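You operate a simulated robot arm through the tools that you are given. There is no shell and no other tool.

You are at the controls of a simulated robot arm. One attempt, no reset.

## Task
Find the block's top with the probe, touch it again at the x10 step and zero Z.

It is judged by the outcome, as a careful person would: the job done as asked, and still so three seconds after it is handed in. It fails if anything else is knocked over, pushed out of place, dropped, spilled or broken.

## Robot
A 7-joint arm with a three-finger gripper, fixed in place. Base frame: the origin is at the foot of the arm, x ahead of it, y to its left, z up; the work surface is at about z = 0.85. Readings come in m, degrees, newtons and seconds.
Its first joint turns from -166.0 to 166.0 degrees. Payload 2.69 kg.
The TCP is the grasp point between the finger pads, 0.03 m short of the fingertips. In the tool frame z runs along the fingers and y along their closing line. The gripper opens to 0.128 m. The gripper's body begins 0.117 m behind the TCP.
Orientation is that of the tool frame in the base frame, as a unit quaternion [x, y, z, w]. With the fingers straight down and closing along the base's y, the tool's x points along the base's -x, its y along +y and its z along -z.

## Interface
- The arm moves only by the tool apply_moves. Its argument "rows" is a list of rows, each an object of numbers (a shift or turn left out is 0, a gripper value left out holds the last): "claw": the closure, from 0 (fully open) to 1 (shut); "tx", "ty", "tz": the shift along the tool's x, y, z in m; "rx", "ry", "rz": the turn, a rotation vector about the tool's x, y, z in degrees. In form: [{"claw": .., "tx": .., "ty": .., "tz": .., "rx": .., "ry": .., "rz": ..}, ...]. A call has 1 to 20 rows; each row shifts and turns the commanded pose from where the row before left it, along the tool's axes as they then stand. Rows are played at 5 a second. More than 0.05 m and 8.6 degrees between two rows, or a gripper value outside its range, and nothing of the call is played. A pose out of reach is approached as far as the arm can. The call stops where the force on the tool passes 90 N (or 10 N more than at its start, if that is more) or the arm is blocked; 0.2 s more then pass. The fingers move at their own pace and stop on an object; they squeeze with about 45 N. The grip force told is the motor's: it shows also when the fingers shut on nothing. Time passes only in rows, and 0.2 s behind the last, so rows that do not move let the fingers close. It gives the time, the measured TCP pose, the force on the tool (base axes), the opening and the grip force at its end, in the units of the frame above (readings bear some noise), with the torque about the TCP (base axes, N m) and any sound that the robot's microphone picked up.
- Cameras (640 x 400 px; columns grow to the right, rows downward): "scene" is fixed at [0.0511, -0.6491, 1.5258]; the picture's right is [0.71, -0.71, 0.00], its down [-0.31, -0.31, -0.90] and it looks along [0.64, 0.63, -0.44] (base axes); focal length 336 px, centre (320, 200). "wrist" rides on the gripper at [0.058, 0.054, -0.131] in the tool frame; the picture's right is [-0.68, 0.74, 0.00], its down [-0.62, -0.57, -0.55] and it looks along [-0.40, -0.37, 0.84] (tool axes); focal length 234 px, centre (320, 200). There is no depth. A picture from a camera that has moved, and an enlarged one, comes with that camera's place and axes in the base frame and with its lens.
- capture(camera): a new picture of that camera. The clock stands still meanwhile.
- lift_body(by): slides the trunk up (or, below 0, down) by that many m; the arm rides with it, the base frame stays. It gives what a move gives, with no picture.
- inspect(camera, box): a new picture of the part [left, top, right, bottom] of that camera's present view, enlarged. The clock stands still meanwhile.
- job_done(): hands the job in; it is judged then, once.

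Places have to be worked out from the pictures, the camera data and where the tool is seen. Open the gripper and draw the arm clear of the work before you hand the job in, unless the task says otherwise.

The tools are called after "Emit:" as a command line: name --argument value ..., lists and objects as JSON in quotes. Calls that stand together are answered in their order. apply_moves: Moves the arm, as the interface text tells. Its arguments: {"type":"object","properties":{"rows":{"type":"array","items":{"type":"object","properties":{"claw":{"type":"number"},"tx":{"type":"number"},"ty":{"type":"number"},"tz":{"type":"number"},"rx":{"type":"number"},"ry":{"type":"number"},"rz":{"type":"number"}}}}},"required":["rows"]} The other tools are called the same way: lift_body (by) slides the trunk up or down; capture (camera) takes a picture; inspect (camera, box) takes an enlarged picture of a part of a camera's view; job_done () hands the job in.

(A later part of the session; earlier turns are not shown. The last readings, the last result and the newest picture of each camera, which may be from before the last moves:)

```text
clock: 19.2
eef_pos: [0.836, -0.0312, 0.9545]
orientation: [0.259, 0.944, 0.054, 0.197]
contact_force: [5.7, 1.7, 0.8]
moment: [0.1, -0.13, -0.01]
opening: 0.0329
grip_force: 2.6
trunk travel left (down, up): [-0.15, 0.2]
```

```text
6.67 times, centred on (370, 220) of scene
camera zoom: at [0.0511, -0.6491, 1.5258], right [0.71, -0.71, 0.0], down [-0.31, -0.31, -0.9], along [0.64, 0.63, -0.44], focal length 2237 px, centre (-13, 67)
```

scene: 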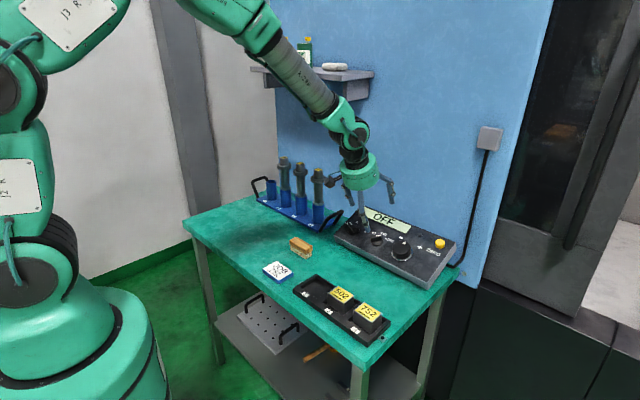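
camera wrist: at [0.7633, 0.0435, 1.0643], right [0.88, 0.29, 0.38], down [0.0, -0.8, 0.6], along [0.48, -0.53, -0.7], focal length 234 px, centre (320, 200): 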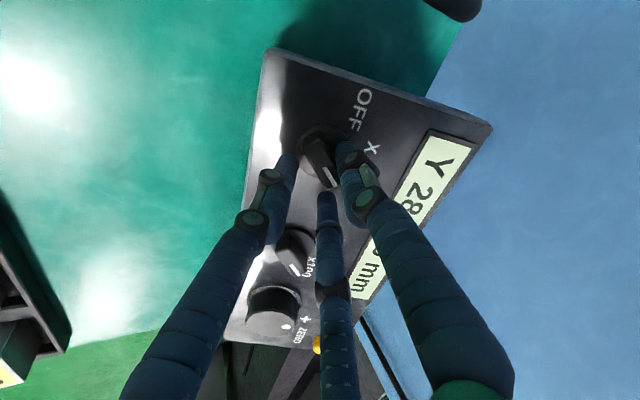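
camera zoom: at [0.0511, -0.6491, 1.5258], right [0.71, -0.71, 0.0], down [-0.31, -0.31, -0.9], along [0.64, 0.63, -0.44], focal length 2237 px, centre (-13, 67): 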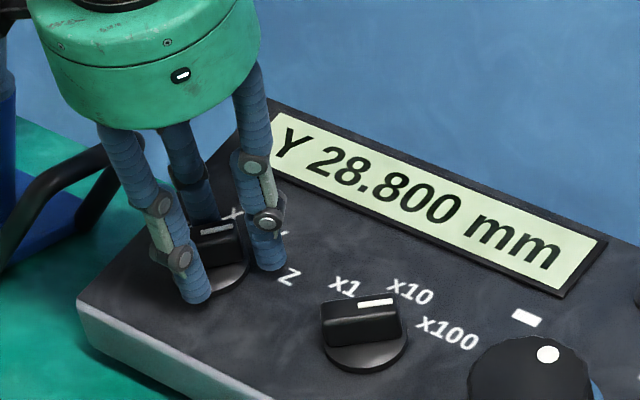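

Now "Y 28.800 mm". One more step clockwise to Z.

Emit:
apply_moves --rows '[{"tx": 0.00117, "ty": -0.00076, "rz": 8}, {"tx": 0.00117, "ty": -0.00076, "rz": 8}, {"tx": 0.00117, "ty": -0.00076, "rz": 8}, {"tx": 0.00117, "ty": -0.00076, "rz": 8}, {"tx": 0.00117, "ty": -0.00076, "rz": 8}]'

Emit:
capture --camera "wrist"

Emit:
inspect --camera "scene" --box '[330, 190, 410, 250]'

```text
clock: 20.4
eef_pos: [0.8282, -0.0291, 0.9504]
orientation: [0.566, 0.799, 0.118, 0.166]
contact_force: [6.2, 8.3, 2.8]
moment: [0.11, -0.18, 0.12]
opening: 0.0361
grip_force: 5.1
trunk travel left (down, up): [-0.15, 0.2]
```

```text
taken
camera wrist: at [0.8059, 0.0427, 1.0828], right [0.84, -0.39, 0.37], down [-0.52, -0.77, 0.37], along [0.14, -0.5, -0.85], focal length 234 px, centre (320, 200)
```

wrist: 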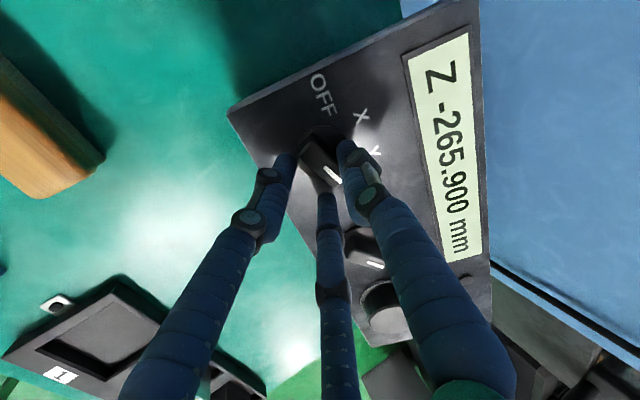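

```text
6.67 times, centred on (370, 220) of scene
camera zoom: at [0.0511, -0.6491, 1.5258], right [0.71, -0.71, 0.0], down [-0.31, -0.31, -0.9], along [0.64, 0.63, -0.44], focal length 2237 px, centre (-13, 67)
```

zoom: 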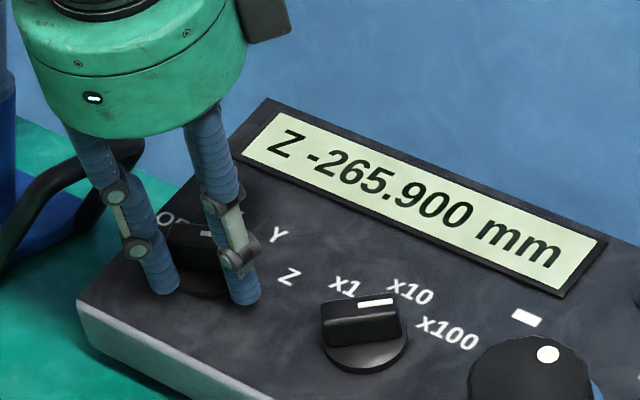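

Display shows "Z -265.900 mm". I open the jaws and back off along the normal, then check the knob stays on Z.

Emit:
apply_moves --rows '[{"claw": 0.45}, {"claw": 0.45}, {"tz": -0.02}, {"tz": -0.03}, {"tz": -0.03}]'

Emit:
capture --camera "wrist"

Emit:
inspect --camera "scene" --box '[330, 190, 410, 250]'

```text
clock: 21.6
eef_pos: [0.7962, -0.0305, 1.0248]
orientation: [0.565, 0.8, 0.117, 0.165]
contact_force: [-0.2, 0.7, -0.6]
moment: [0.0, -0.01, 0.0]
opening: 0.0705
grip_force: 0.0
trunk travel left (down, up): [-0.15, 0.2]
```

```text
taken
camera wrist: at [0.7735, 0.0423, 1.1569], right [0.84, -0.39, 0.37], down [-0.52, -0.77, 0.37], along [0.14, -0.5, -0.85], focal length 234 px, centre (320, 200)
```

wrist: 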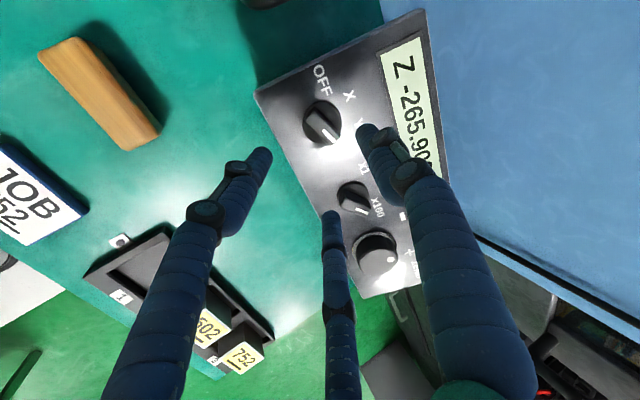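

```text
6.67 times, centred on (370, 220) of scene
camera zoom: at [0.0511, -0.6491, 1.5258], right [0.71, -0.71, 0.0], down [-0.31, -0.31, -0.9], along [0.64, 0.63, -0.44], focal length 2237 px, centre (-13, 67)
```

zoom: 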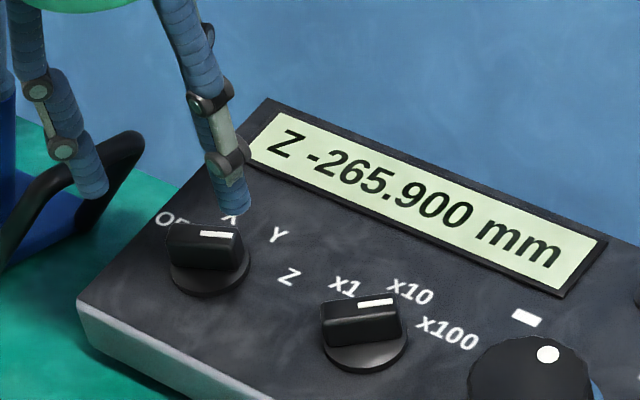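

The axis knob is on Z and stable. I triangulate the wheel's cap centre at about (0.848,-0.221,0.938), diameter ~57 mm, and move over it with the jaws opened to 100 mm, keeping the +70° yaw so I can turn counter-clockwise.

Emit:
apply_moves --rows '[{"tx": -0.0368, "ty": -0.0103, "tz": 0.004, "claw": 0.22}, {"tx": -0.0368, "ty": -0.0103, "tz": 0.004}, {"tx": -0.0368, "ty": -0.0103, "tz": 0.004}, {"tx": -0.0368, "ty": -0.0103, "tz": 0.004}, {"tx": -0.0368, "ty": -0.0103, "tz": 0.004}]'

Emit:
capture --camera "wrist"

Emit:
inspect --camera "scene" --box '[340, 170, 460, 280]'

```text
clock: 22.8
eef_pos: [0.8149, -0.2233, 1.0099]
orientation: [0.565, 0.8, 0.117, 0.166]
contact_force: [0.0, 0.3, 0.2]
moment: [0.0, -0.03, 0.02]
opening: 0.0998
grip_force: 0.2
trunk travel left (down, up): [-0.15, 0.2]
```

```text
taken
camera wrist: at [0.7926, -0.1502, 1.1423], right [0.84, -0.39, 0.37], down [-0.52, -0.77, 0.37], along [0.14, -0.5, -0.85], focal length 234 px, centre (320, 200)
```

wrist: 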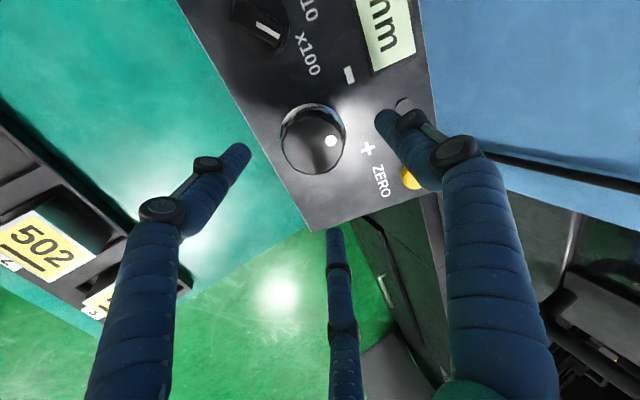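

```text
3.64 times, centred on (400, 225) of scene
camera zoom: at [0.0511, -0.6491, 1.5258], right [0.71, -0.71, 0.0], down [-0.31, -0.31, -0.9], along [0.64, 0.63, -0.44], focal length 1220 px, centre (29, 109)
```

zoom: 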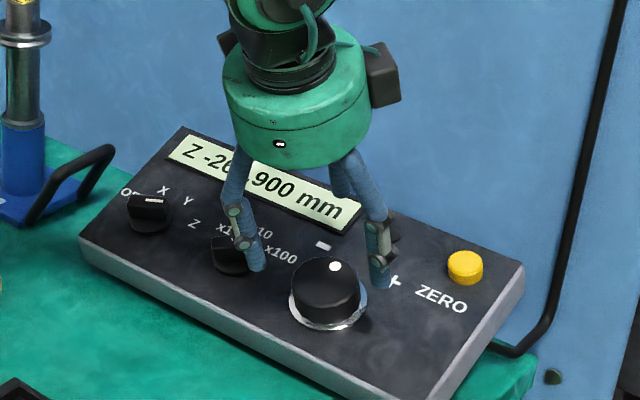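

The wheel appears close to the tool axis line (u≈320). I zoom to compute the residual offset.

Emit:
inspect --camera "wrist" --box '[256, 90, 384, 190]'

```text
4.00 times, centred on (320, 140) of wrist
camera zoom: at [0.7926, -0.1502, 1.1423], right [0.84, -0.39, 0.37], down [-0.52, -0.77, 0.37], along [0.14, -0.5, -0.85], focal length 937 px, centre (320, 440)
```

zoom: 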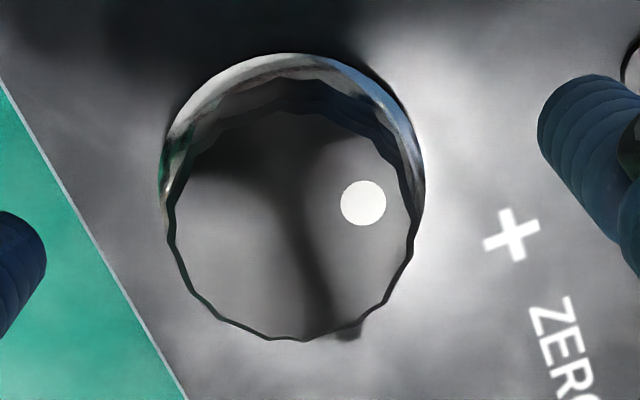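

Wheel cap centre is at tool (+7,-2) mm, ~76 mm below the TCP. I centre on it and descend 55 mm.

Emit:
apply_moves --rows '[{"tx": 0.0069, "ty": -0.0024}, {"tz": 0.02}, {"tz": 0.02}, {"tz": 0.015}]'

Emit:
capture --camera "wrist"

Emit:
inspect --camera "wrist" --box '[240, 100, 400, 220]'

Emit:
inspect --camera "scene" --box '[360, 200, 440, 270]'

```text
clock: 23.8
eef_pos: [0.8337, -0.2163, 0.9569]
orientation: [0.565, 0.8, 0.118, 0.166]
contact_force: [0.4, -0.4, 0.3]
moment: [-0.02, 0.05, -0.03]
opening: 0.0998
grip_force: 0.0
trunk travel left (down, up): [-0.15, 0.2]
```

```text
taken
camera wrist: at [0.811, -0.1439, 1.0894], right [0.84, -0.39, 0.37], down [-0.52, -0.77, 0.37], along [0.14, -0.5, -0.85], focal length 234 px, centre (320, 200)
```

wrist: 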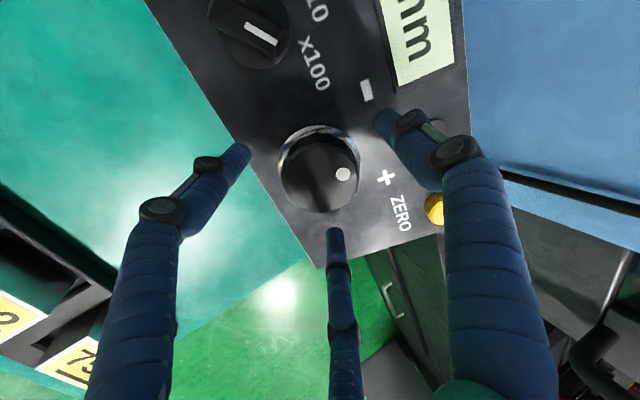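

```text
3.33 times, centred on (320, 160) of wrist
camera zoom: at [0.811, -0.1439, 1.0894], right [0.84, -0.39, 0.37], down [-0.52, -0.77, 0.37], along [0.14, -0.5, -0.85], focal length 781 px, centre (320, 333)
```

zoom: 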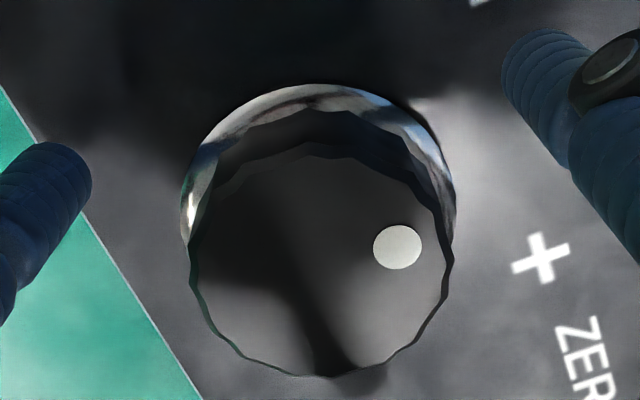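

```text
5.71 times, centred on (400, 235) of scene
camera zoom: at [0.0511, -0.6491, 1.5258], right [0.71, -0.71, 0.0], down [-0.31, -0.31, -0.9], along [0.64, 0.63, -0.44], focal length 1917 px, centre (-137, 0)
```

zoom: 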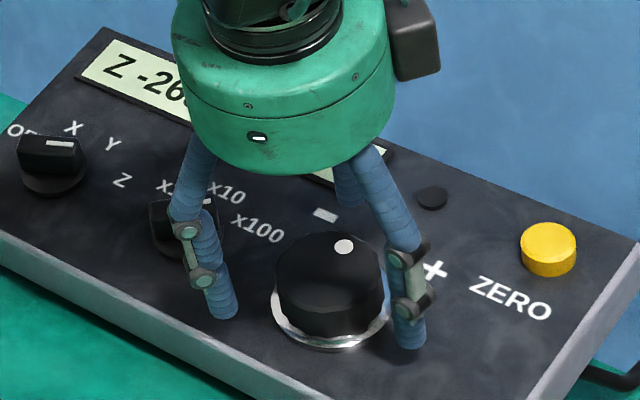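

The wheel is centred to within a millimetre and no contact is felt. I close gradually onto it.

Emit:
apply_moves --rows '[{"claw": 0.5}, {"claw": 0.52}, {"claw": 0.54}, {"claw": 0.56}, {"claw": 0.58}, {"claw": 0.58}]'

Emit:
inspect --camera "wrist" --box '[240, 100, 400, 220]'

Emit:
inspect --camera "scene" --box '[330, 190, 450, 270]'

```text
clock: 25.2
eef_pos: [0.8328, -0.2164, 0.9568]
orientation: [0.564, 0.8, 0.118, 0.165]
contact_force: [-0.2, -2.7, -0.1]
moment: [-0.03, -0.02, -0.06]
opening: 0.0552
grip_force: 1.3
trunk travel left (down, up): [-0.15, 0.2]
```

```text
3.33 times, centred on (320, 160) of wrist
camera zoom: at [0.8107, -0.144, 1.0899], right [0.84, -0.39, 0.37], down [-0.52, -0.77, 0.37], along [0.14, -0.5, -0.85], focal length 781 px, centre (320, 333)
```

zoom: 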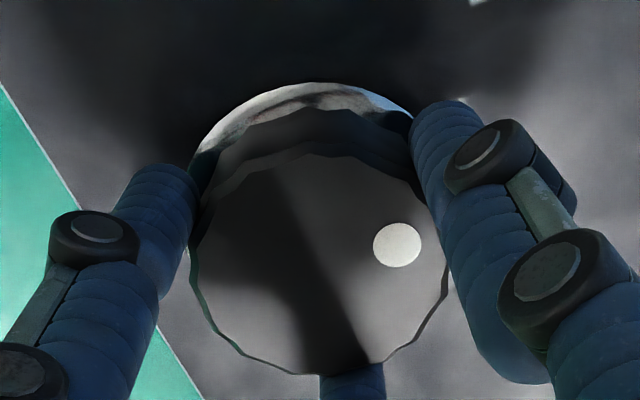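

```text
5.00 times, centred on (390, 230) of scene
camera zoom: at [0.0511, -0.6491, 1.5258], right [0.71, -0.71, 0.0], down [-0.31, -0.31, -0.9], along [0.64, 0.63, -0.44], focal length 1678 px, centre (-30, 50)
```

zoom: 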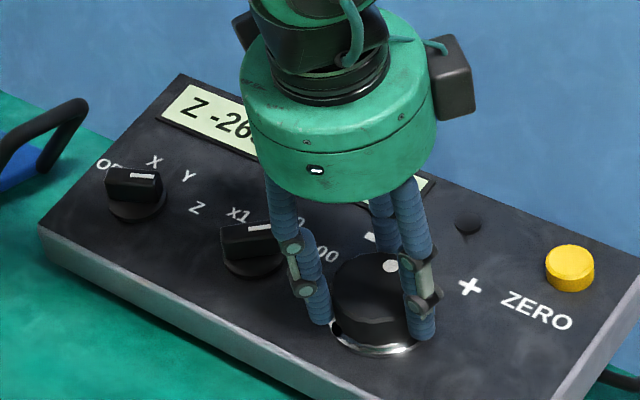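

Light contact at 55 mm opening. I tighten somewhat and turn counter-clockwise just 8° to learn the scale and sign.

Emit:
apply_moves --rows '[{"claw": 0.63}, {"claw": 0.63}, {"rz": -4}, {"rz": -4}]'

Emit:
capture --camera "wrist"

Emit:
inspect --camera "scene" --box '[330, 180, 450, 260]'

```text
clock: 26.2
eef_pos: [0.8333, -0.2174, 0.9574]
orientation: [0.509, 0.836, 0.106, 0.175]
contact_force: [-2.0, -11.2, -2.9]
moment: [-0.26, -0.06, -0.15]
opening: 0.0545
grip_force: 4.8
trunk travel left (down, up): [-0.15, 0.2]
```

```text
taken
camera wrist: at [0.8013, -0.1405, 1.0857], right [0.89, -0.26, 0.39], down [-0.42, -0.81, 0.42], along [0.2, -0.53, -0.82], focal length 234 px, centre (320, 200)
```

wrist: 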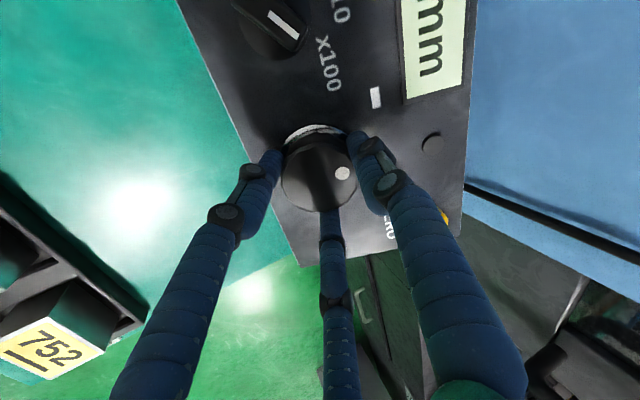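

```text
5.00 times, centred on (390, 220) of scene
camera zoom: at [0.0511, -0.6491, 1.5258], right [0.71, -0.71, 0.0], down [-0.31, -0.31, -0.9], along [0.64, 0.63, -0.44], focal length 1678 px, centre (-30, 100)
```

zoom: 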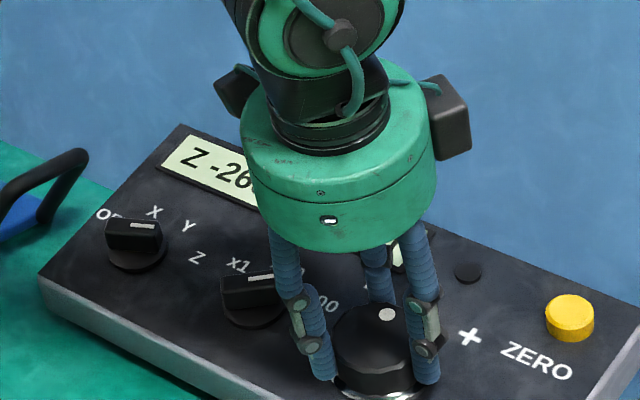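

The wheel turned with the grip (its dot stayed fixed relative to the jaws), but the display is hidden from both cameras at this yaw. I release, lift and re-yaw toward 0° and below, where the wrist camera looks across the display.

Emit:
apply_moves --rows '[{"claw": 0.22}, {"claw": 0.22}, {"tz": -0.025}, {"tz": -0.025}, {"rz": -8}, {"rz": -8}, {"rz": -8}, {"rz": -8}, {"rz": -8}, {"rz": -8}, {"rz": -8}, {"rz": -8}, {"rz": -8}, {"rz": -8}]'

Emit:
capture --camera "wrist"

Emit:
inspect --camera "scene" --box '[330, 180, 450, 260]'

```text
clock: 29.2
eef_pos: [0.8143, -0.2156, 1.0033]
orientation: [-0.15, 0.968, -0.031, 0.2]
contact_force: [-0.1, 0.0, -0.1]
moment: [0.0, -0.02, 0.01]
opening: 0.0998
grip_force: 0.0
trunk travel left (down, up): [-0.15, 0.2]
```

```text
taken
camera wrist: at [0.6963, -0.1824, 1.095], right [0.39, 0.91, 0.17], down [0.48, -0.35, 0.81], along [0.79, -0.23, -0.57], focal length 234 px, centre (320, 200)
```

wrist: 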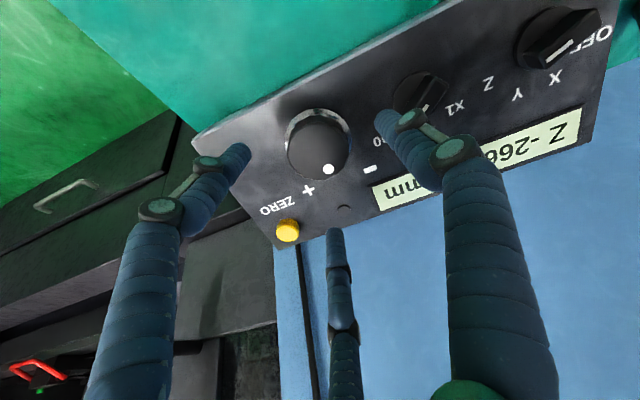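

```text
5.00 times, centred on (390, 220) of scene
camera zoom: at [0.0511, -0.6491, 1.5258], right [0.71, -0.71, 0.0], down [-0.31, -0.31, -0.9], along [0.64, 0.63, -0.44], focal length 1678 px, centre (-30, 100)
```

zoom: 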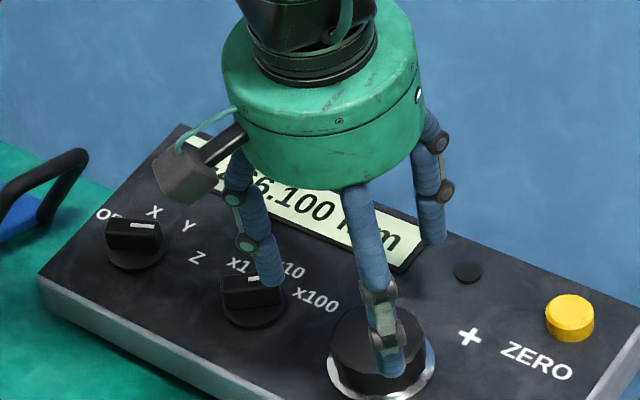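

Display now reads -266.100, so 8° counter-clockwise gave -0.2 mm (about 0.1 mm per ~3.6-4°), the right direction. The lamp is still dark. I re-yaw to about +30°, regrip the wheel, and continue in small turns while watching the lamp.

Emit:
apply_moves --rows '[{"tx": 0.00024, "ty": -0.00076}, {"rz": 8}, {"rz": 8}, {"rz": 8}, {"rz": 8}, {"rz": 8}, {"rz": 8}, {"tz": 0.025}, {"tz": 0.025}, {"claw": 0.5}, {"claw": 0.53}, {"claw": 0.56}, {"claw": 0.58}, {"claw": 0.63}, {"claw": 0.63}]'

Emit:
capture --camera "wrist"

Emit:
inspect --camera "scene" --box '[330, 180, 450, 260]'

```text
clock: 32.4
eef_pos: [0.8342, -0.2146, 0.9581]
orientation: [0.258, 0.945, 0.053, 0.196]
contact_force: [-4.8, -1.2, -2.6]
moment: [0.0, 0.12, 0.0]
opening: 0.0558
grip_force: 5.6
trunk travel left (down, up): [-0.15, 0.2]
```

```text
taken
camera wrist: at [0.7617, -0.1399, 1.0687], right [0.88, 0.29, 0.38], down [0.0, -0.8, 0.6], along [0.48, -0.52, -0.7], focal length 234 px, centre (320, 200)
```

wrist: 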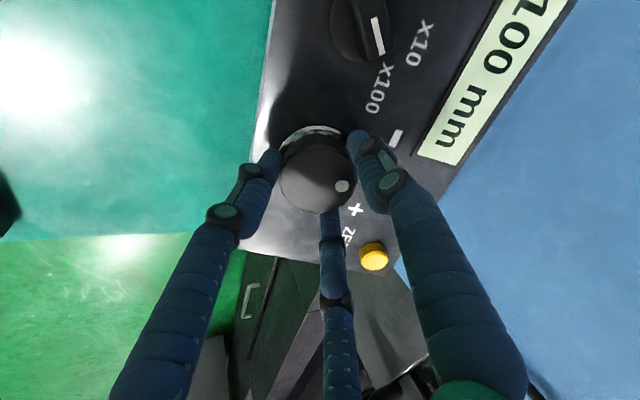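

```text
5.00 times, centred on (390, 220) of scene
camera zoom: at [0.0511, -0.6491, 1.5258], right [0.71, -0.71, 0.0], down [-0.31, -0.31, -0.9], along [0.64, 0.63, -0.44], focal length 1678 px, centre (-30, 100)
```

zoom: 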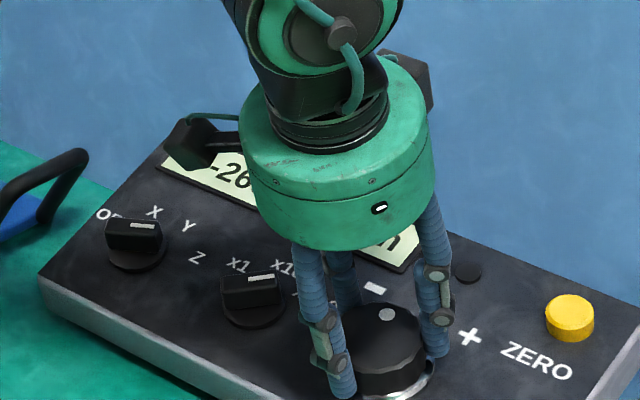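

From here the wrist camera sees the display's decimals (.100) and the scene camera sees the lamp. Grip is fair with small lateral force; I turn counter-clockwise 16°.

Emit:
apply_moves --rows '[{"rz": -4}, {"rz": -4}, {"rz": -4}, {"rz": -4}]'

Emit:
capture --camera "wrist"

Emit:
inspect --camera "scene" --box '[330, 180, 450, 260]'

```text
clock: 33.4
eef_pos: [0.8337, -0.2165, 0.9577]
orientation: [0.122, 0.971, 0.026, 0.202]
contact_force: [-5.6, -2.5, -5.8]
moment: [-0.09, 0.15, -0.05]
opening: 0.0548
grip_force: 5.5
trunk travel left (down, up): [-0.15, 0.2]
```

```text
taken
camera wrist: at [0.7424, -0.1501, 1.061], right [0.77, 0.54, 0.33], down [0.2, -0.7, 0.68], along [0.61, -0.46, -0.65], focal length 234 px, centre (320, 200)
```

wrist: 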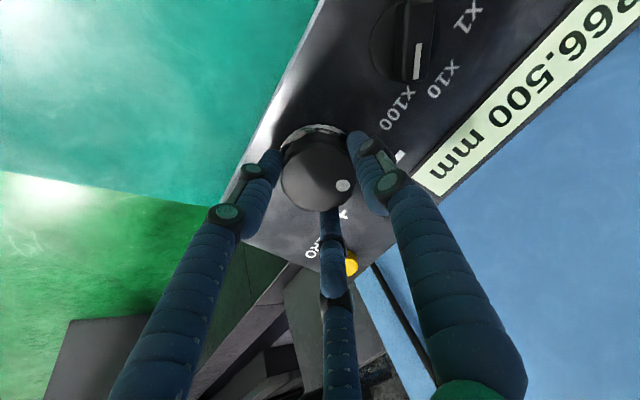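

```text
5.00 times, centred on (390, 220) of scene
camera zoom: at [0.0511, -0.6491, 1.5258], right [0.71, -0.71, 0.0], down [-0.31, -0.31, -0.9], along [0.64, 0.63, -0.44], focal length 1678 px, centre (-30, 100)
```

zoom: 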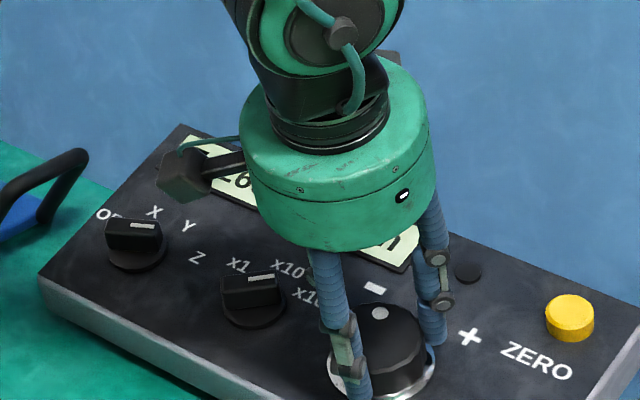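

Now -266.500 (16° → 0.4 mm); lamp dark. I keep turning in 16° steps.

Emit:
apply_moves --rows '[{"rz": -4}, {"rz": -4}, {"rz": -4}, {"rz": -4}]'

Emit:
capture --camera "wrist"

Emit:
inspect --camera "scene" --box '[330, 180, 450, 260]'

```text
clock: 34.4
eef_pos: [0.8336, -0.217, 0.9593]
orientation: [-0.012, 0.979, -0.003, 0.204]
contact_force: [-8.9, -5.1, -4.4]
moment: [-0.11, 0.3, -0.05]
opening: 0.0549
grip_force: 5.7
trunk travel left (down, up): [-0.15, 0.2]
```

```text
taken
camera wrist: at [0.7271, -0.165, 1.0548], right [0.6, 0.75, 0.26], down [0.36, -0.55, 0.75], along [0.71, -0.36, -0.6], focal length 234 px, centre (320, 200)
```

wrist: 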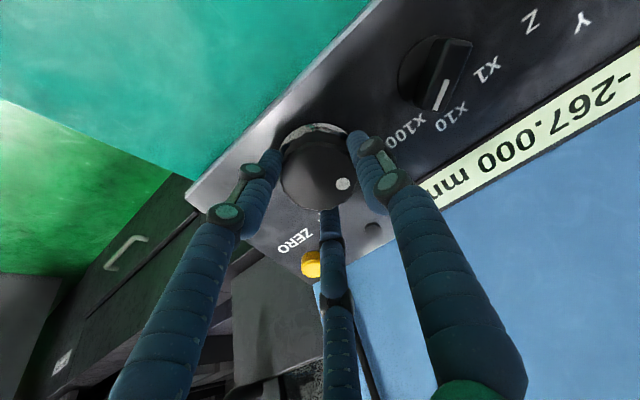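

```text
5.00 times, centred on (390, 220) of scene
camera zoom: at [0.0511, -0.6491, 1.5258], right [0.71, -0.71, 0.0], down [-0.31, -0.31, -0.9], along [0.64, 0.63, -0.44], focal length 1678 px, centre (-30, 100)
```

zoom: 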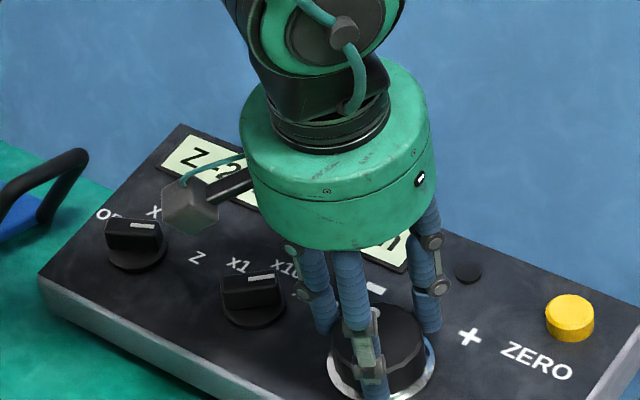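

-267.000 and the lamp is still dark; display now fully readable in the wrist view. Continue.

Emit:
apply_moves --rows '[{"rz": -4}, {"rz": -4}, {"rz": -4}, {"rz": -4}]'

Emit:
capture --camera "wrist"

Emit:
inspect --camera "scene" --box '[330, 180, 450, 260]'

```text
clock: 35.4
eef_pos: [0.8337, -0.2173, 0.959]
orientation: [-0.15, 0.967, -0.032, 0.202]
contact_force: [-7.3, -8.9, -2.4]
moment: [-0.25, 0.25, -0.13]
opening: 0.0557
grip_force: 5.9
trunk travel left (down, up): [-0.15, 0.2]
```

```text
taken
camera wrist: at [0.7164, -0.1836, 1.05], right [0.39, 0.91, 0.17], down [0.48, -0.35, 0.81], along [0.79, -0.23, -0.57], focal length 234 px, centre (320, 200)
```

wrist: 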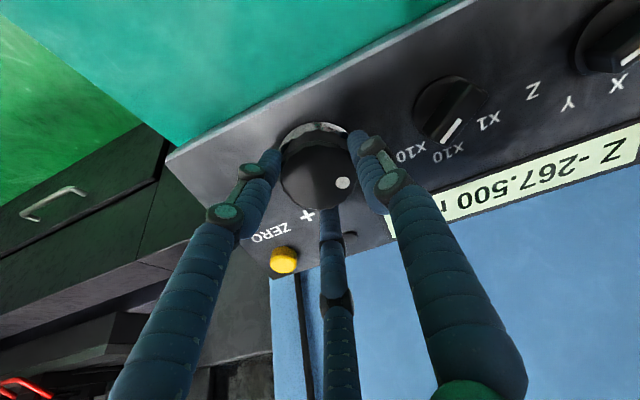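

```text
5.00 times, centred on (390, 220) of scene
camera zoom: at [0.0511, -0.6491, 1.5258], right [0.71, -0.71, 0.0], down [-0.31, -0.31, -0.9], along [0.64, 0.63, -0.44], focal length 1678 px, centre (-30, 100)
```

zoom: 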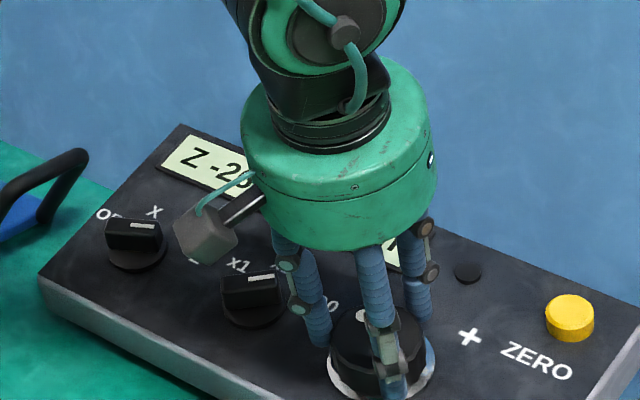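

-267.500, no contact yet. I relieve the small side force by ~1 mm and go on.

Emit:
apply_moves --rows '[{"tx": 0.0008, "ty": -0.0008, "rz": -4}, {"rz": -4}, {"rz": -4}, {"rz": -4}]'

Emit:
capture --camera "wrist"

Emit:
inspect --camera "scene" --box '[330, 180, 450, 260]'

```text
clock: 36.4
eef_pos: [0.8329, -0.2165, 0.9591]
orientation: [-0.282, 0.937, -0.059, 0.195]
contact_force: [-11.4, -1.3, 4.5]
moment: [0.45, 0.72, 0.18]
opening: 0.053
grip_force: 45.3
trunk travel left (down, up): [-0.15, 0.2]
```

```text
taken
camera wrist: at [0.7096, -0.2051, 1.0472], right [0.14, 0.99, 0.06], down [0.54, -0.13, 0.83], along [0.83, -0.09, -0.55], focal length 234 px, centre (320, 200)
```

wrist: 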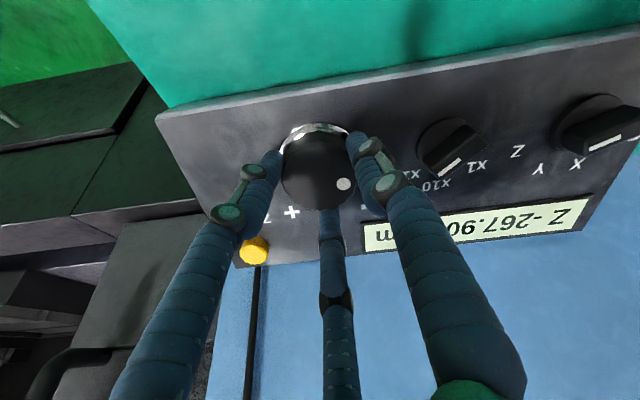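

```text
5.00 times, centred on (390, 220) of scene
camera zoom: at [0.0511, -0.6491, 1.5258], right [0.71, -0.71, 0.0], down [-0.31, -0.31, -0.9], along [0.64, 0.63, -0.44], focal length 1678 px, centre (-30, 100)
```

zoom: 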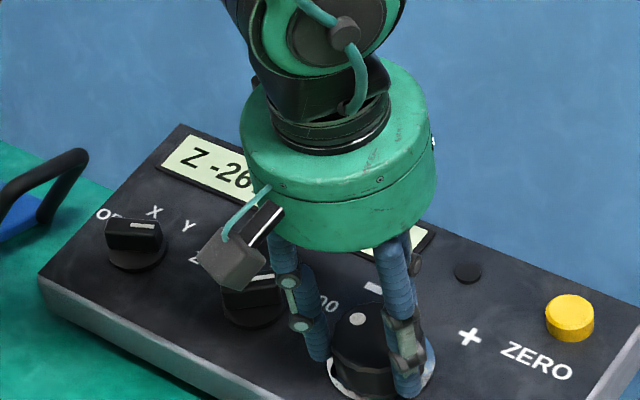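

-267.900, lamp dark. Grip force jumped to its maximum, so I ease the closure a little before continuing.

Emit:
apply_moves --rows '[{"claw": 0.6}, {"rz": 0}]'

Emit:
inspect --camera "wrist" --box '[240, 100, 640, 260]'

```text
clock: 37.0
eef_pos: [0.8322, -0.217, 0.959]
orientation: [-0.282, 0.938, -0.058, 0.194]
contact_force: [-13.2, 0.3, 4.9]
moment: [0.02, 0.41, 0.0]
opening: 0.0531
grip_force: 45.5
trunk travel left (down, up): [-0.15, 0.2]
```

```text
1.60 times, centred on (440, 180) of wrist
camera zoom: at [0.7096, -0.205, 1.0471], right [0.14, 0.99, 0.06], down [0.54, -0.13, 0.83], along [0.83, -0.09, -0.55], focal length 375 px, centre (128, 232)
```

zoom: 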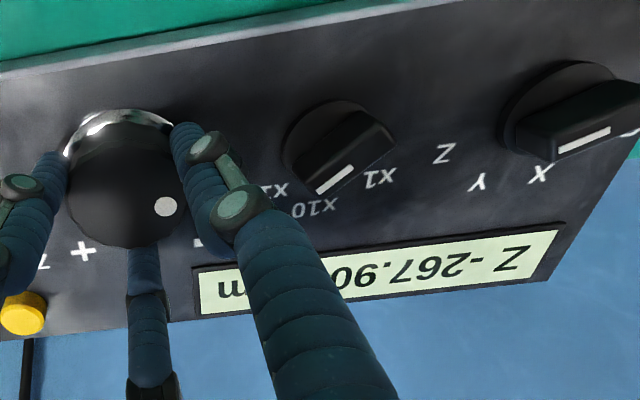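

The gripper has settled into its standard squeeze; reading is -267.90. I relieve the down-slope force by 1 mm and keep turning.

Emit:
apply_moves --rows '[{"tx": 0.0008, "ty": 0.0005}, {"rz": -4}, {"rz": -4}, {"rz": -4}, {"rz": -4}]'

Emit:
capture --camera "wrist"

Emit:
inspect --camera "scene" --box '[330, 180, 450, 260]'

```text
clock: 38.2
eef_pos: [0.8324, -0.2172, 0.9581]
orientation: [-0.41, 0.889, -0.086, 0.186]
contact_force: [-2.0, 7.8, 7.1]
moment: [0.59, -0.08, 0.26]
opening: 0.0532
grip_force: 45.1
trunk travel left (down, up): [-0.15, 0.2]
```

```text
taken
camera wrist: at [0.7091, -0.2272, 1.0468], right [-0.11, 0.99, -0.05], down [0.54, 0.1, 0.83], along [0.83, 0.07, -0.55], focal length 234 px, centre (320, 200)
```

wrist: 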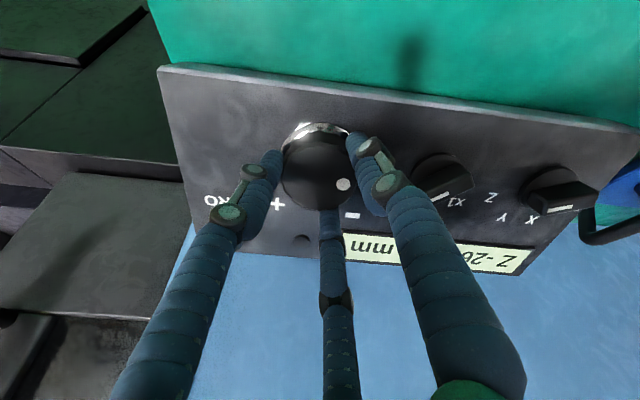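

```text
5.00 times, centred on (390, 220) of scene
camera zoom: at [0.0511, -0.6491, 1.5258], right [0.71, -0.71, 0.0], down [-0.31, -0.31, -0.9], along [0.64, 0.63, -0.44], focal length 1678 px, centre (-30, 100)
```

zoom: 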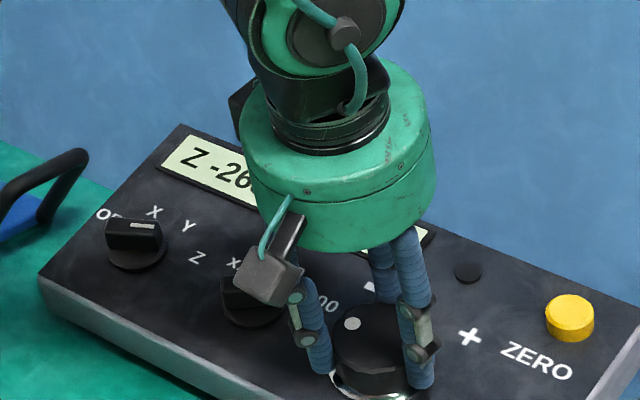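

Lamp still dark (visible in both views); the digits are partly hidden by a finger but the dot shows the wheel followed. Another 16°.

Emit:
apply_moves --rows '[{"rz": -4}, {"rz": -4}, {"rz": -4}, {"rz": -4}]'

Emit:
capture --camera "wrist"

Emit:
inspect --camera "scene" --box '[330, 180, 450, 260]'

```text
clock: 39.2
eef_pos: [0.8335, -0.2183, 0.9587]
orientation: [-0.53, 0.823, -0.11, 0.172]
contact_force: [1.8, 10.6, 10.5]
moment: [0.59, -0.1, 0.22]
opening: 0.0531
grip_force: 45.2
trunk travel left (down, up): [-0.15, 0.2]
```

```text
taken
camera wrist: at [0.7142, -0.2484, 1.0491], right [-0.36, 0.92, -0.16], down [0.49, 0.33, 0.81], along [0.8, 0.21, -0.56], focal length 234 px, centre (320, 200)
```

wrist: 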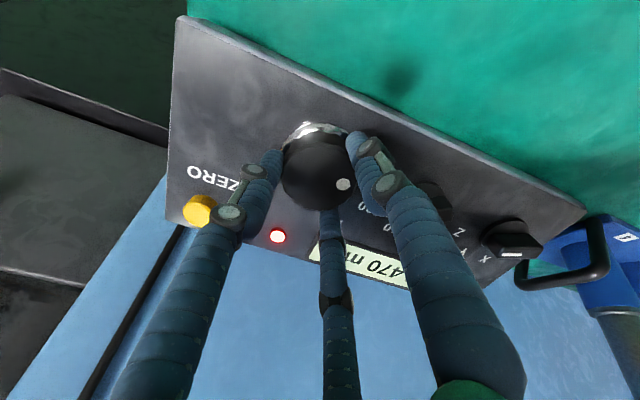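

```text
5.00 times, centred on (390, 220) of scene
camera zoom: at [0.0511, -0.6491, 1.5258], right [0.71, -0.71, 0.0], down [-0.31, -0.31, -0.9], along [0.64, 0.63, -0.44], focal length 1678 px, centre (-30, 100)
```

zoom: 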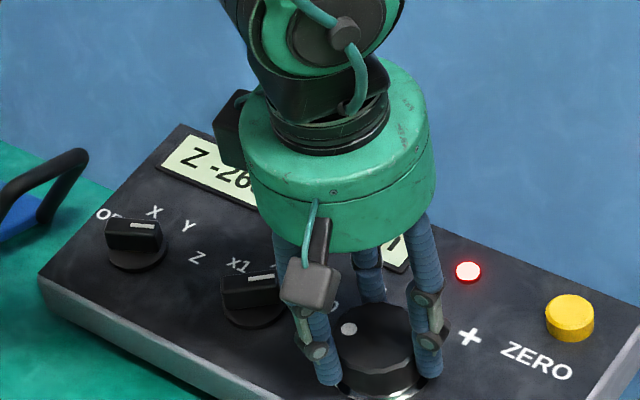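

The lamp lit red: the probe touched, the display shows decimals .470. I zoom to read.

Emit:
inspect --camera "wrist" --box '[240, 180, 440, 300]'

Emit:
inspect --camera "scene" --box '[355, 200, 395, 230]'

```text
3.20 times, centred on (340, 240) of wrist
camera zoom: at [0.7142, -0.2484, 1.0491], right [-0.36, 0.92, -0.16], down [0.49, 0.33, 0.81], along [0.8, 0.21, -0.56], focal length 749 px, centre (256, 72)
```

zoom: 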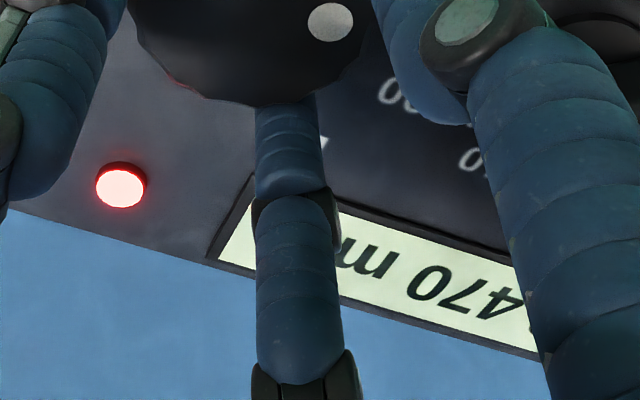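

```text
13.33 times, centred on (375, 215) of scene
camera zoom: at [0.0511, -0.6491, 1.5258], right [0.71, -0.71, 0.0], down [-0.31, -0.31, -0.9], along [0.64, 0.63, -0.44], focal length 4474 px, centre (-413, 0)
```

zoom: 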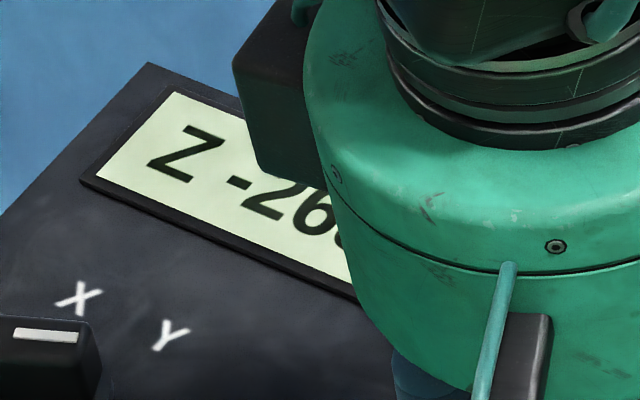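

Touch found at about Z -268.470. Now I back off clockwise at x100 by about 8° until the lamp goes out.

Emit:
apply_moves --rows '[{"rz": 4}, {"rz": 4}]'

Emit:
inspect --camera "wrist" --box '[240, 180, 440, 300]'

Emit:
inspect --camera "scene" --box '[330, 180, 450, 260]'

```text
clock: 39.8
eef_pos: [0.8327, -0.2161, 0.9578]
orientation: [-0.471, 0.858, -0.099, 0.179]
contact_force: [3.1, 12.2, 8.8]
moment: [-0.02, -0.22, 0.02]
opening: 0.053
grip_force: 44.7
trunk travel left (down, up): [-0.15, 0.2]
```

```text
3.20 times, centred on (340, 240) of wrist
camera zoom: at [0.7109, -0.2379, 1.0476], right [-0.24, 0.97, -0.1], down [0.52, 0.22, 0.83], along [0.82, 0.14, -0.55], focal length 749 px, centre (256, 72)
```

zoom: 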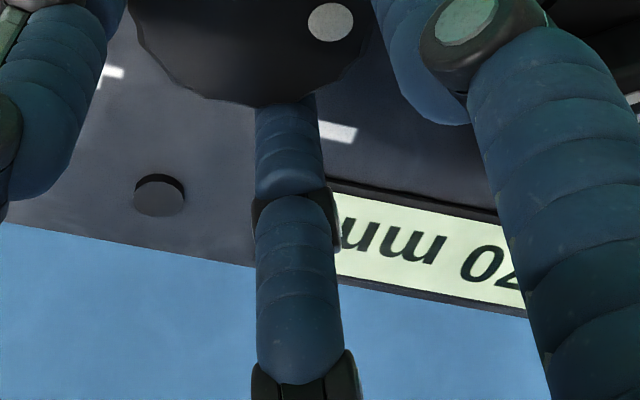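

```text
5.00 times, centred on (390, 220) of scene
camera zoom: at [0.0511, -0.6491, 1.5258], right [0.71, -0.71, 0.0], down [-0.31, -0.31, -0.9], along [0.64, 0.63, -0.44], focal length 1678 px, centre (-30, 100)
```

zoom: 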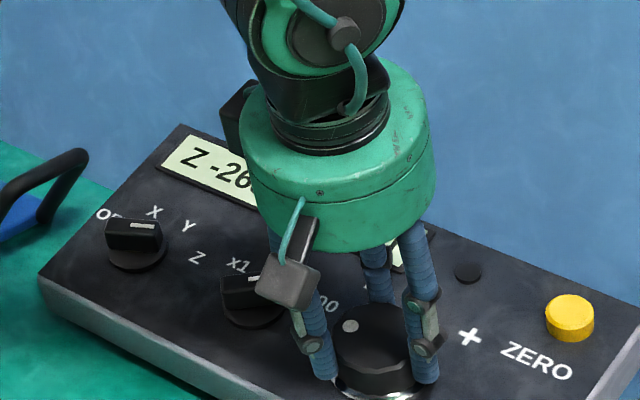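

Lamp is out and the display moved off (…70), so the probe is clear. I release the wheel, lift, and go over the step knob at +50° yaw.

Emit:
apply_moves --rows '[{"claw": 0.22}, {"claw": 0.22}, {"tz": -0.02}, {"tz": -0.02}, {"tz": -0.02}, {"tx": -0.0397, "ty": 0.0252, "claw": 0.58}, {"tx": -0.0397, "ty": 0.0252}, {"rz": 8.3}, {"rz": 8.3}, {"rz": 8.3}, {"rz": 8.3}, {"rz": 8.3}, {"rz": 8.3}, {"rz": 8.3}, {"rz": 8.3}, {"rz": 8.3}, {"rz": 8.3}, {"rz": 8.3}, {"rz": 8.3}, {"rz": 8.0}]'

Emit:
capture --camera "wrist"

Emit:
inspect --camera "wrist" --box '[256, 90, 384, 190]'

Emit:
inspect --camera "scene" --box '[330, 180, 450, 260]'

```text
clock: 44.0
eef_pos: [0.8081, -0.1235, 1.0139]
orientation: [0.416, 0.886, 0.087, 0.185]
contact_force: [-1.1, -1.0, -0.4]
moment: [-0.01, 0.02, -0.04]
opening: 0.0541
grip_force: 0.1
trunk travel left (down, up): [-0.15, 0.2]
```

```text
taken
camera wrist: at [0.7607, -0.0445, 1.1343], right [0.92, -0.05, 0.4], down [-0.26, -0.83, 0.49], along [0.31, -0.55, -0.78], focal length 234 px, centre (320, 200)
```

wrist: 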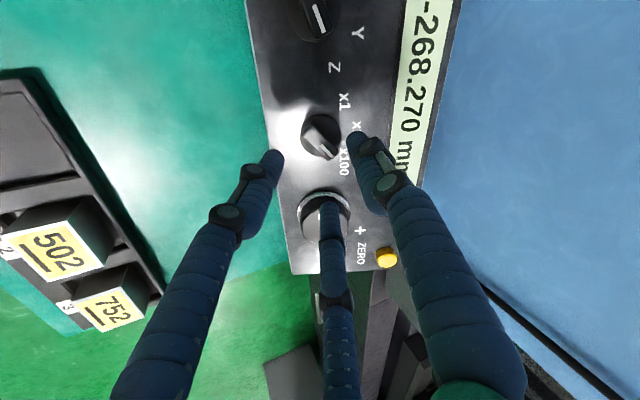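

```text
4.00 times, centred on (320, 140) of wrist
camera zoom: at [0.7607, -0.0445, 1.1343], right [0.92, -0.05, 0.4], down [-0.26, -0.83, 0.49], along [0.31, -0.55, -0.78], focal length 937 px, centre (320, 440)
```

zoom: 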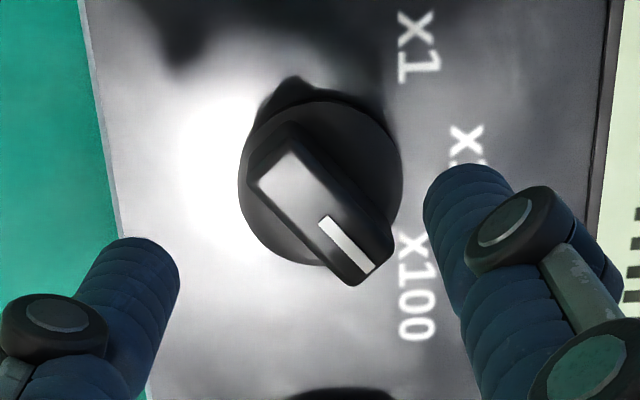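

```text
5.00 times, centred on (390, 220) of scene
camera zoom: at [0.0511, -0.6491, 1.5258], right [0.71, -0.71, 0.0], down [-0.31, -0.31, -0.9], along [0.64, 0.63, -0.44], focal length 1678 px, centre (-30, 100)
```

zoom: 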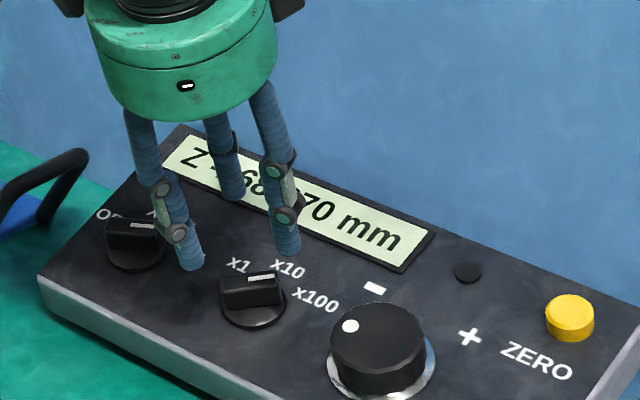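

Display clearly reads Z -268.270 (0.2 mm above the touch) and the step bar is at ~+48° (x100). I offset so the bar lies in the jaw gap and descend to the same height that worked for the axis knob.

Emit:
apply_moves --rows '[{"tx": 0.002, "ty": -0.0047}, {"tz": 0.02}, {"tz": 0.02}, {"tz": 0.015}, {"tz": 0.008}]'

Emit:
inspect --camera "wrist" --box '[240, 100, 400, 220]'

Emit:
inspect --camera "scene" --box '[340, 200, 420, 260]'

```text
clock: 45.2
eef_pos: [0.8296, -0.1257, 0.9536]
orientation: [0.414, 0.887, 0.087, 0.185]
contact_force: [0.8, -0.1, 1.0]
moment: [-0.01, 0.0, 0.0]
opening: 0.0539
grip_force: 0.1
trunk travel left (down, up): [-0.15, 0.2]
```

```text
3.33 times, centred on (320, 160) of wrist
camera zoom: at [0.7812, -0.0458, 1.0744], right [0.92, -0.05, 0.4], down [-0.25, -0.84, 0.49], along [0.31, -0.55, -0.78], focal length 781 px, centre (320, 333)
```

zoom: 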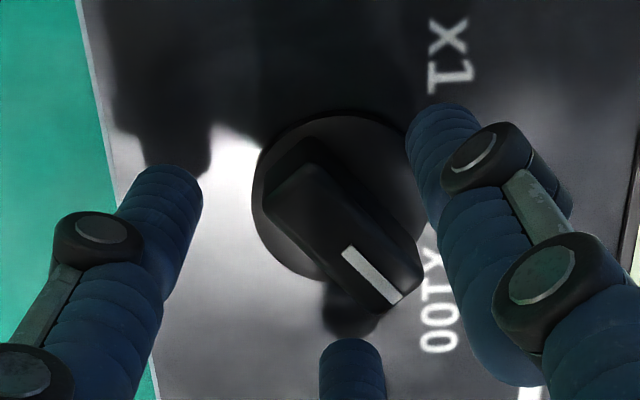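

```text
6.67 times, centred on (380, 230) of scene
camera zoom: at [0.0511, -0.6491, 1.5258], right [0.71, -0.71, 0.0], down [-0.31, -0.31, -0.9], along [0.64, 0.63, -0.44], focal length 2237 px, centre (-80, 0)
```

zoom: 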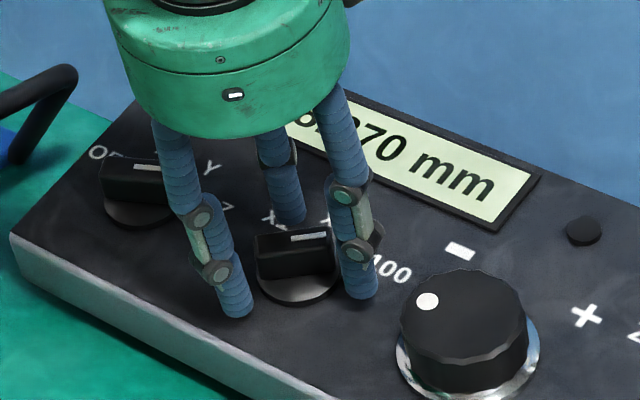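

The bar is at tool (0.7, 7.3) mm, centred in the gap. I close to ~30 mm opening around it.

Emit:
apply_moves --rows '[{"claw": 0.68}, {"claw": 0.72}, {"claw": 0.76}, {"claw": 0.77}]'

Emit:
inspect --camera "wrist" --box '[240, 100, 400, 220]'

Emit:
inspect --camera "scene" --box '[340, 200, 420, 260]'

```text
clock: 46.2
eef_pos: [0.8289, -0.1235, 0.954]
orientation: [0.415, 0.887, 0.086, 0.184]
contact_force: [1.2, 0.2, 0.0]
moment: [0.02, -0.01, 0.05]
opening: 0.0301
grip_force: 0.1
trunk travel left (down, up): [-0.15, 0.2]
```

```text
3.33 times, centred on (320, 160) of wrist
camera zoom: at [0.7811, -0.0458, 1.0746], right [0.92, -0.05, 0.4], down [-0.25, -0.84, 0.49], along [0.31, -0.55, -0.78], focal length 781 px, centre (320, 333)
```

zoom: 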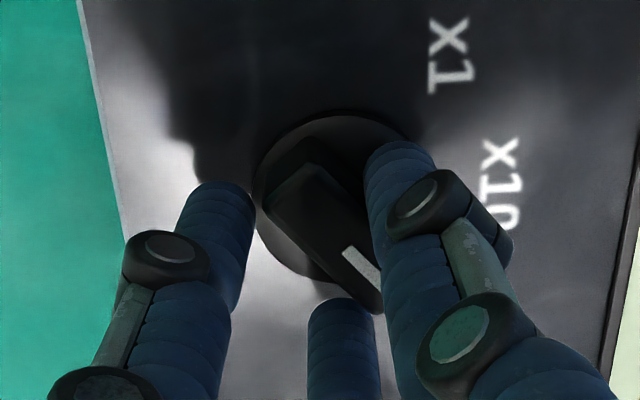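

```text
6.67 times, centred on (380, 230) of scene
camera zoom: at [0.0511, -0.6491, 1.5258], right [0.71, -0.71, 0.0], down [-0.31, -0.31, -0.9], along [0.64, 0.63, -0.44], focal length 2237 px, centre (-80, 0)
```

zoom: 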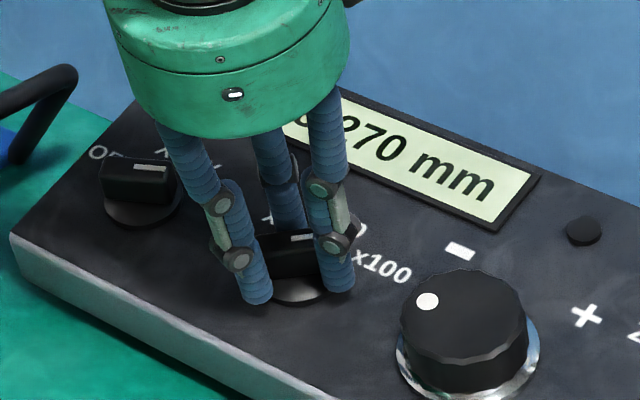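

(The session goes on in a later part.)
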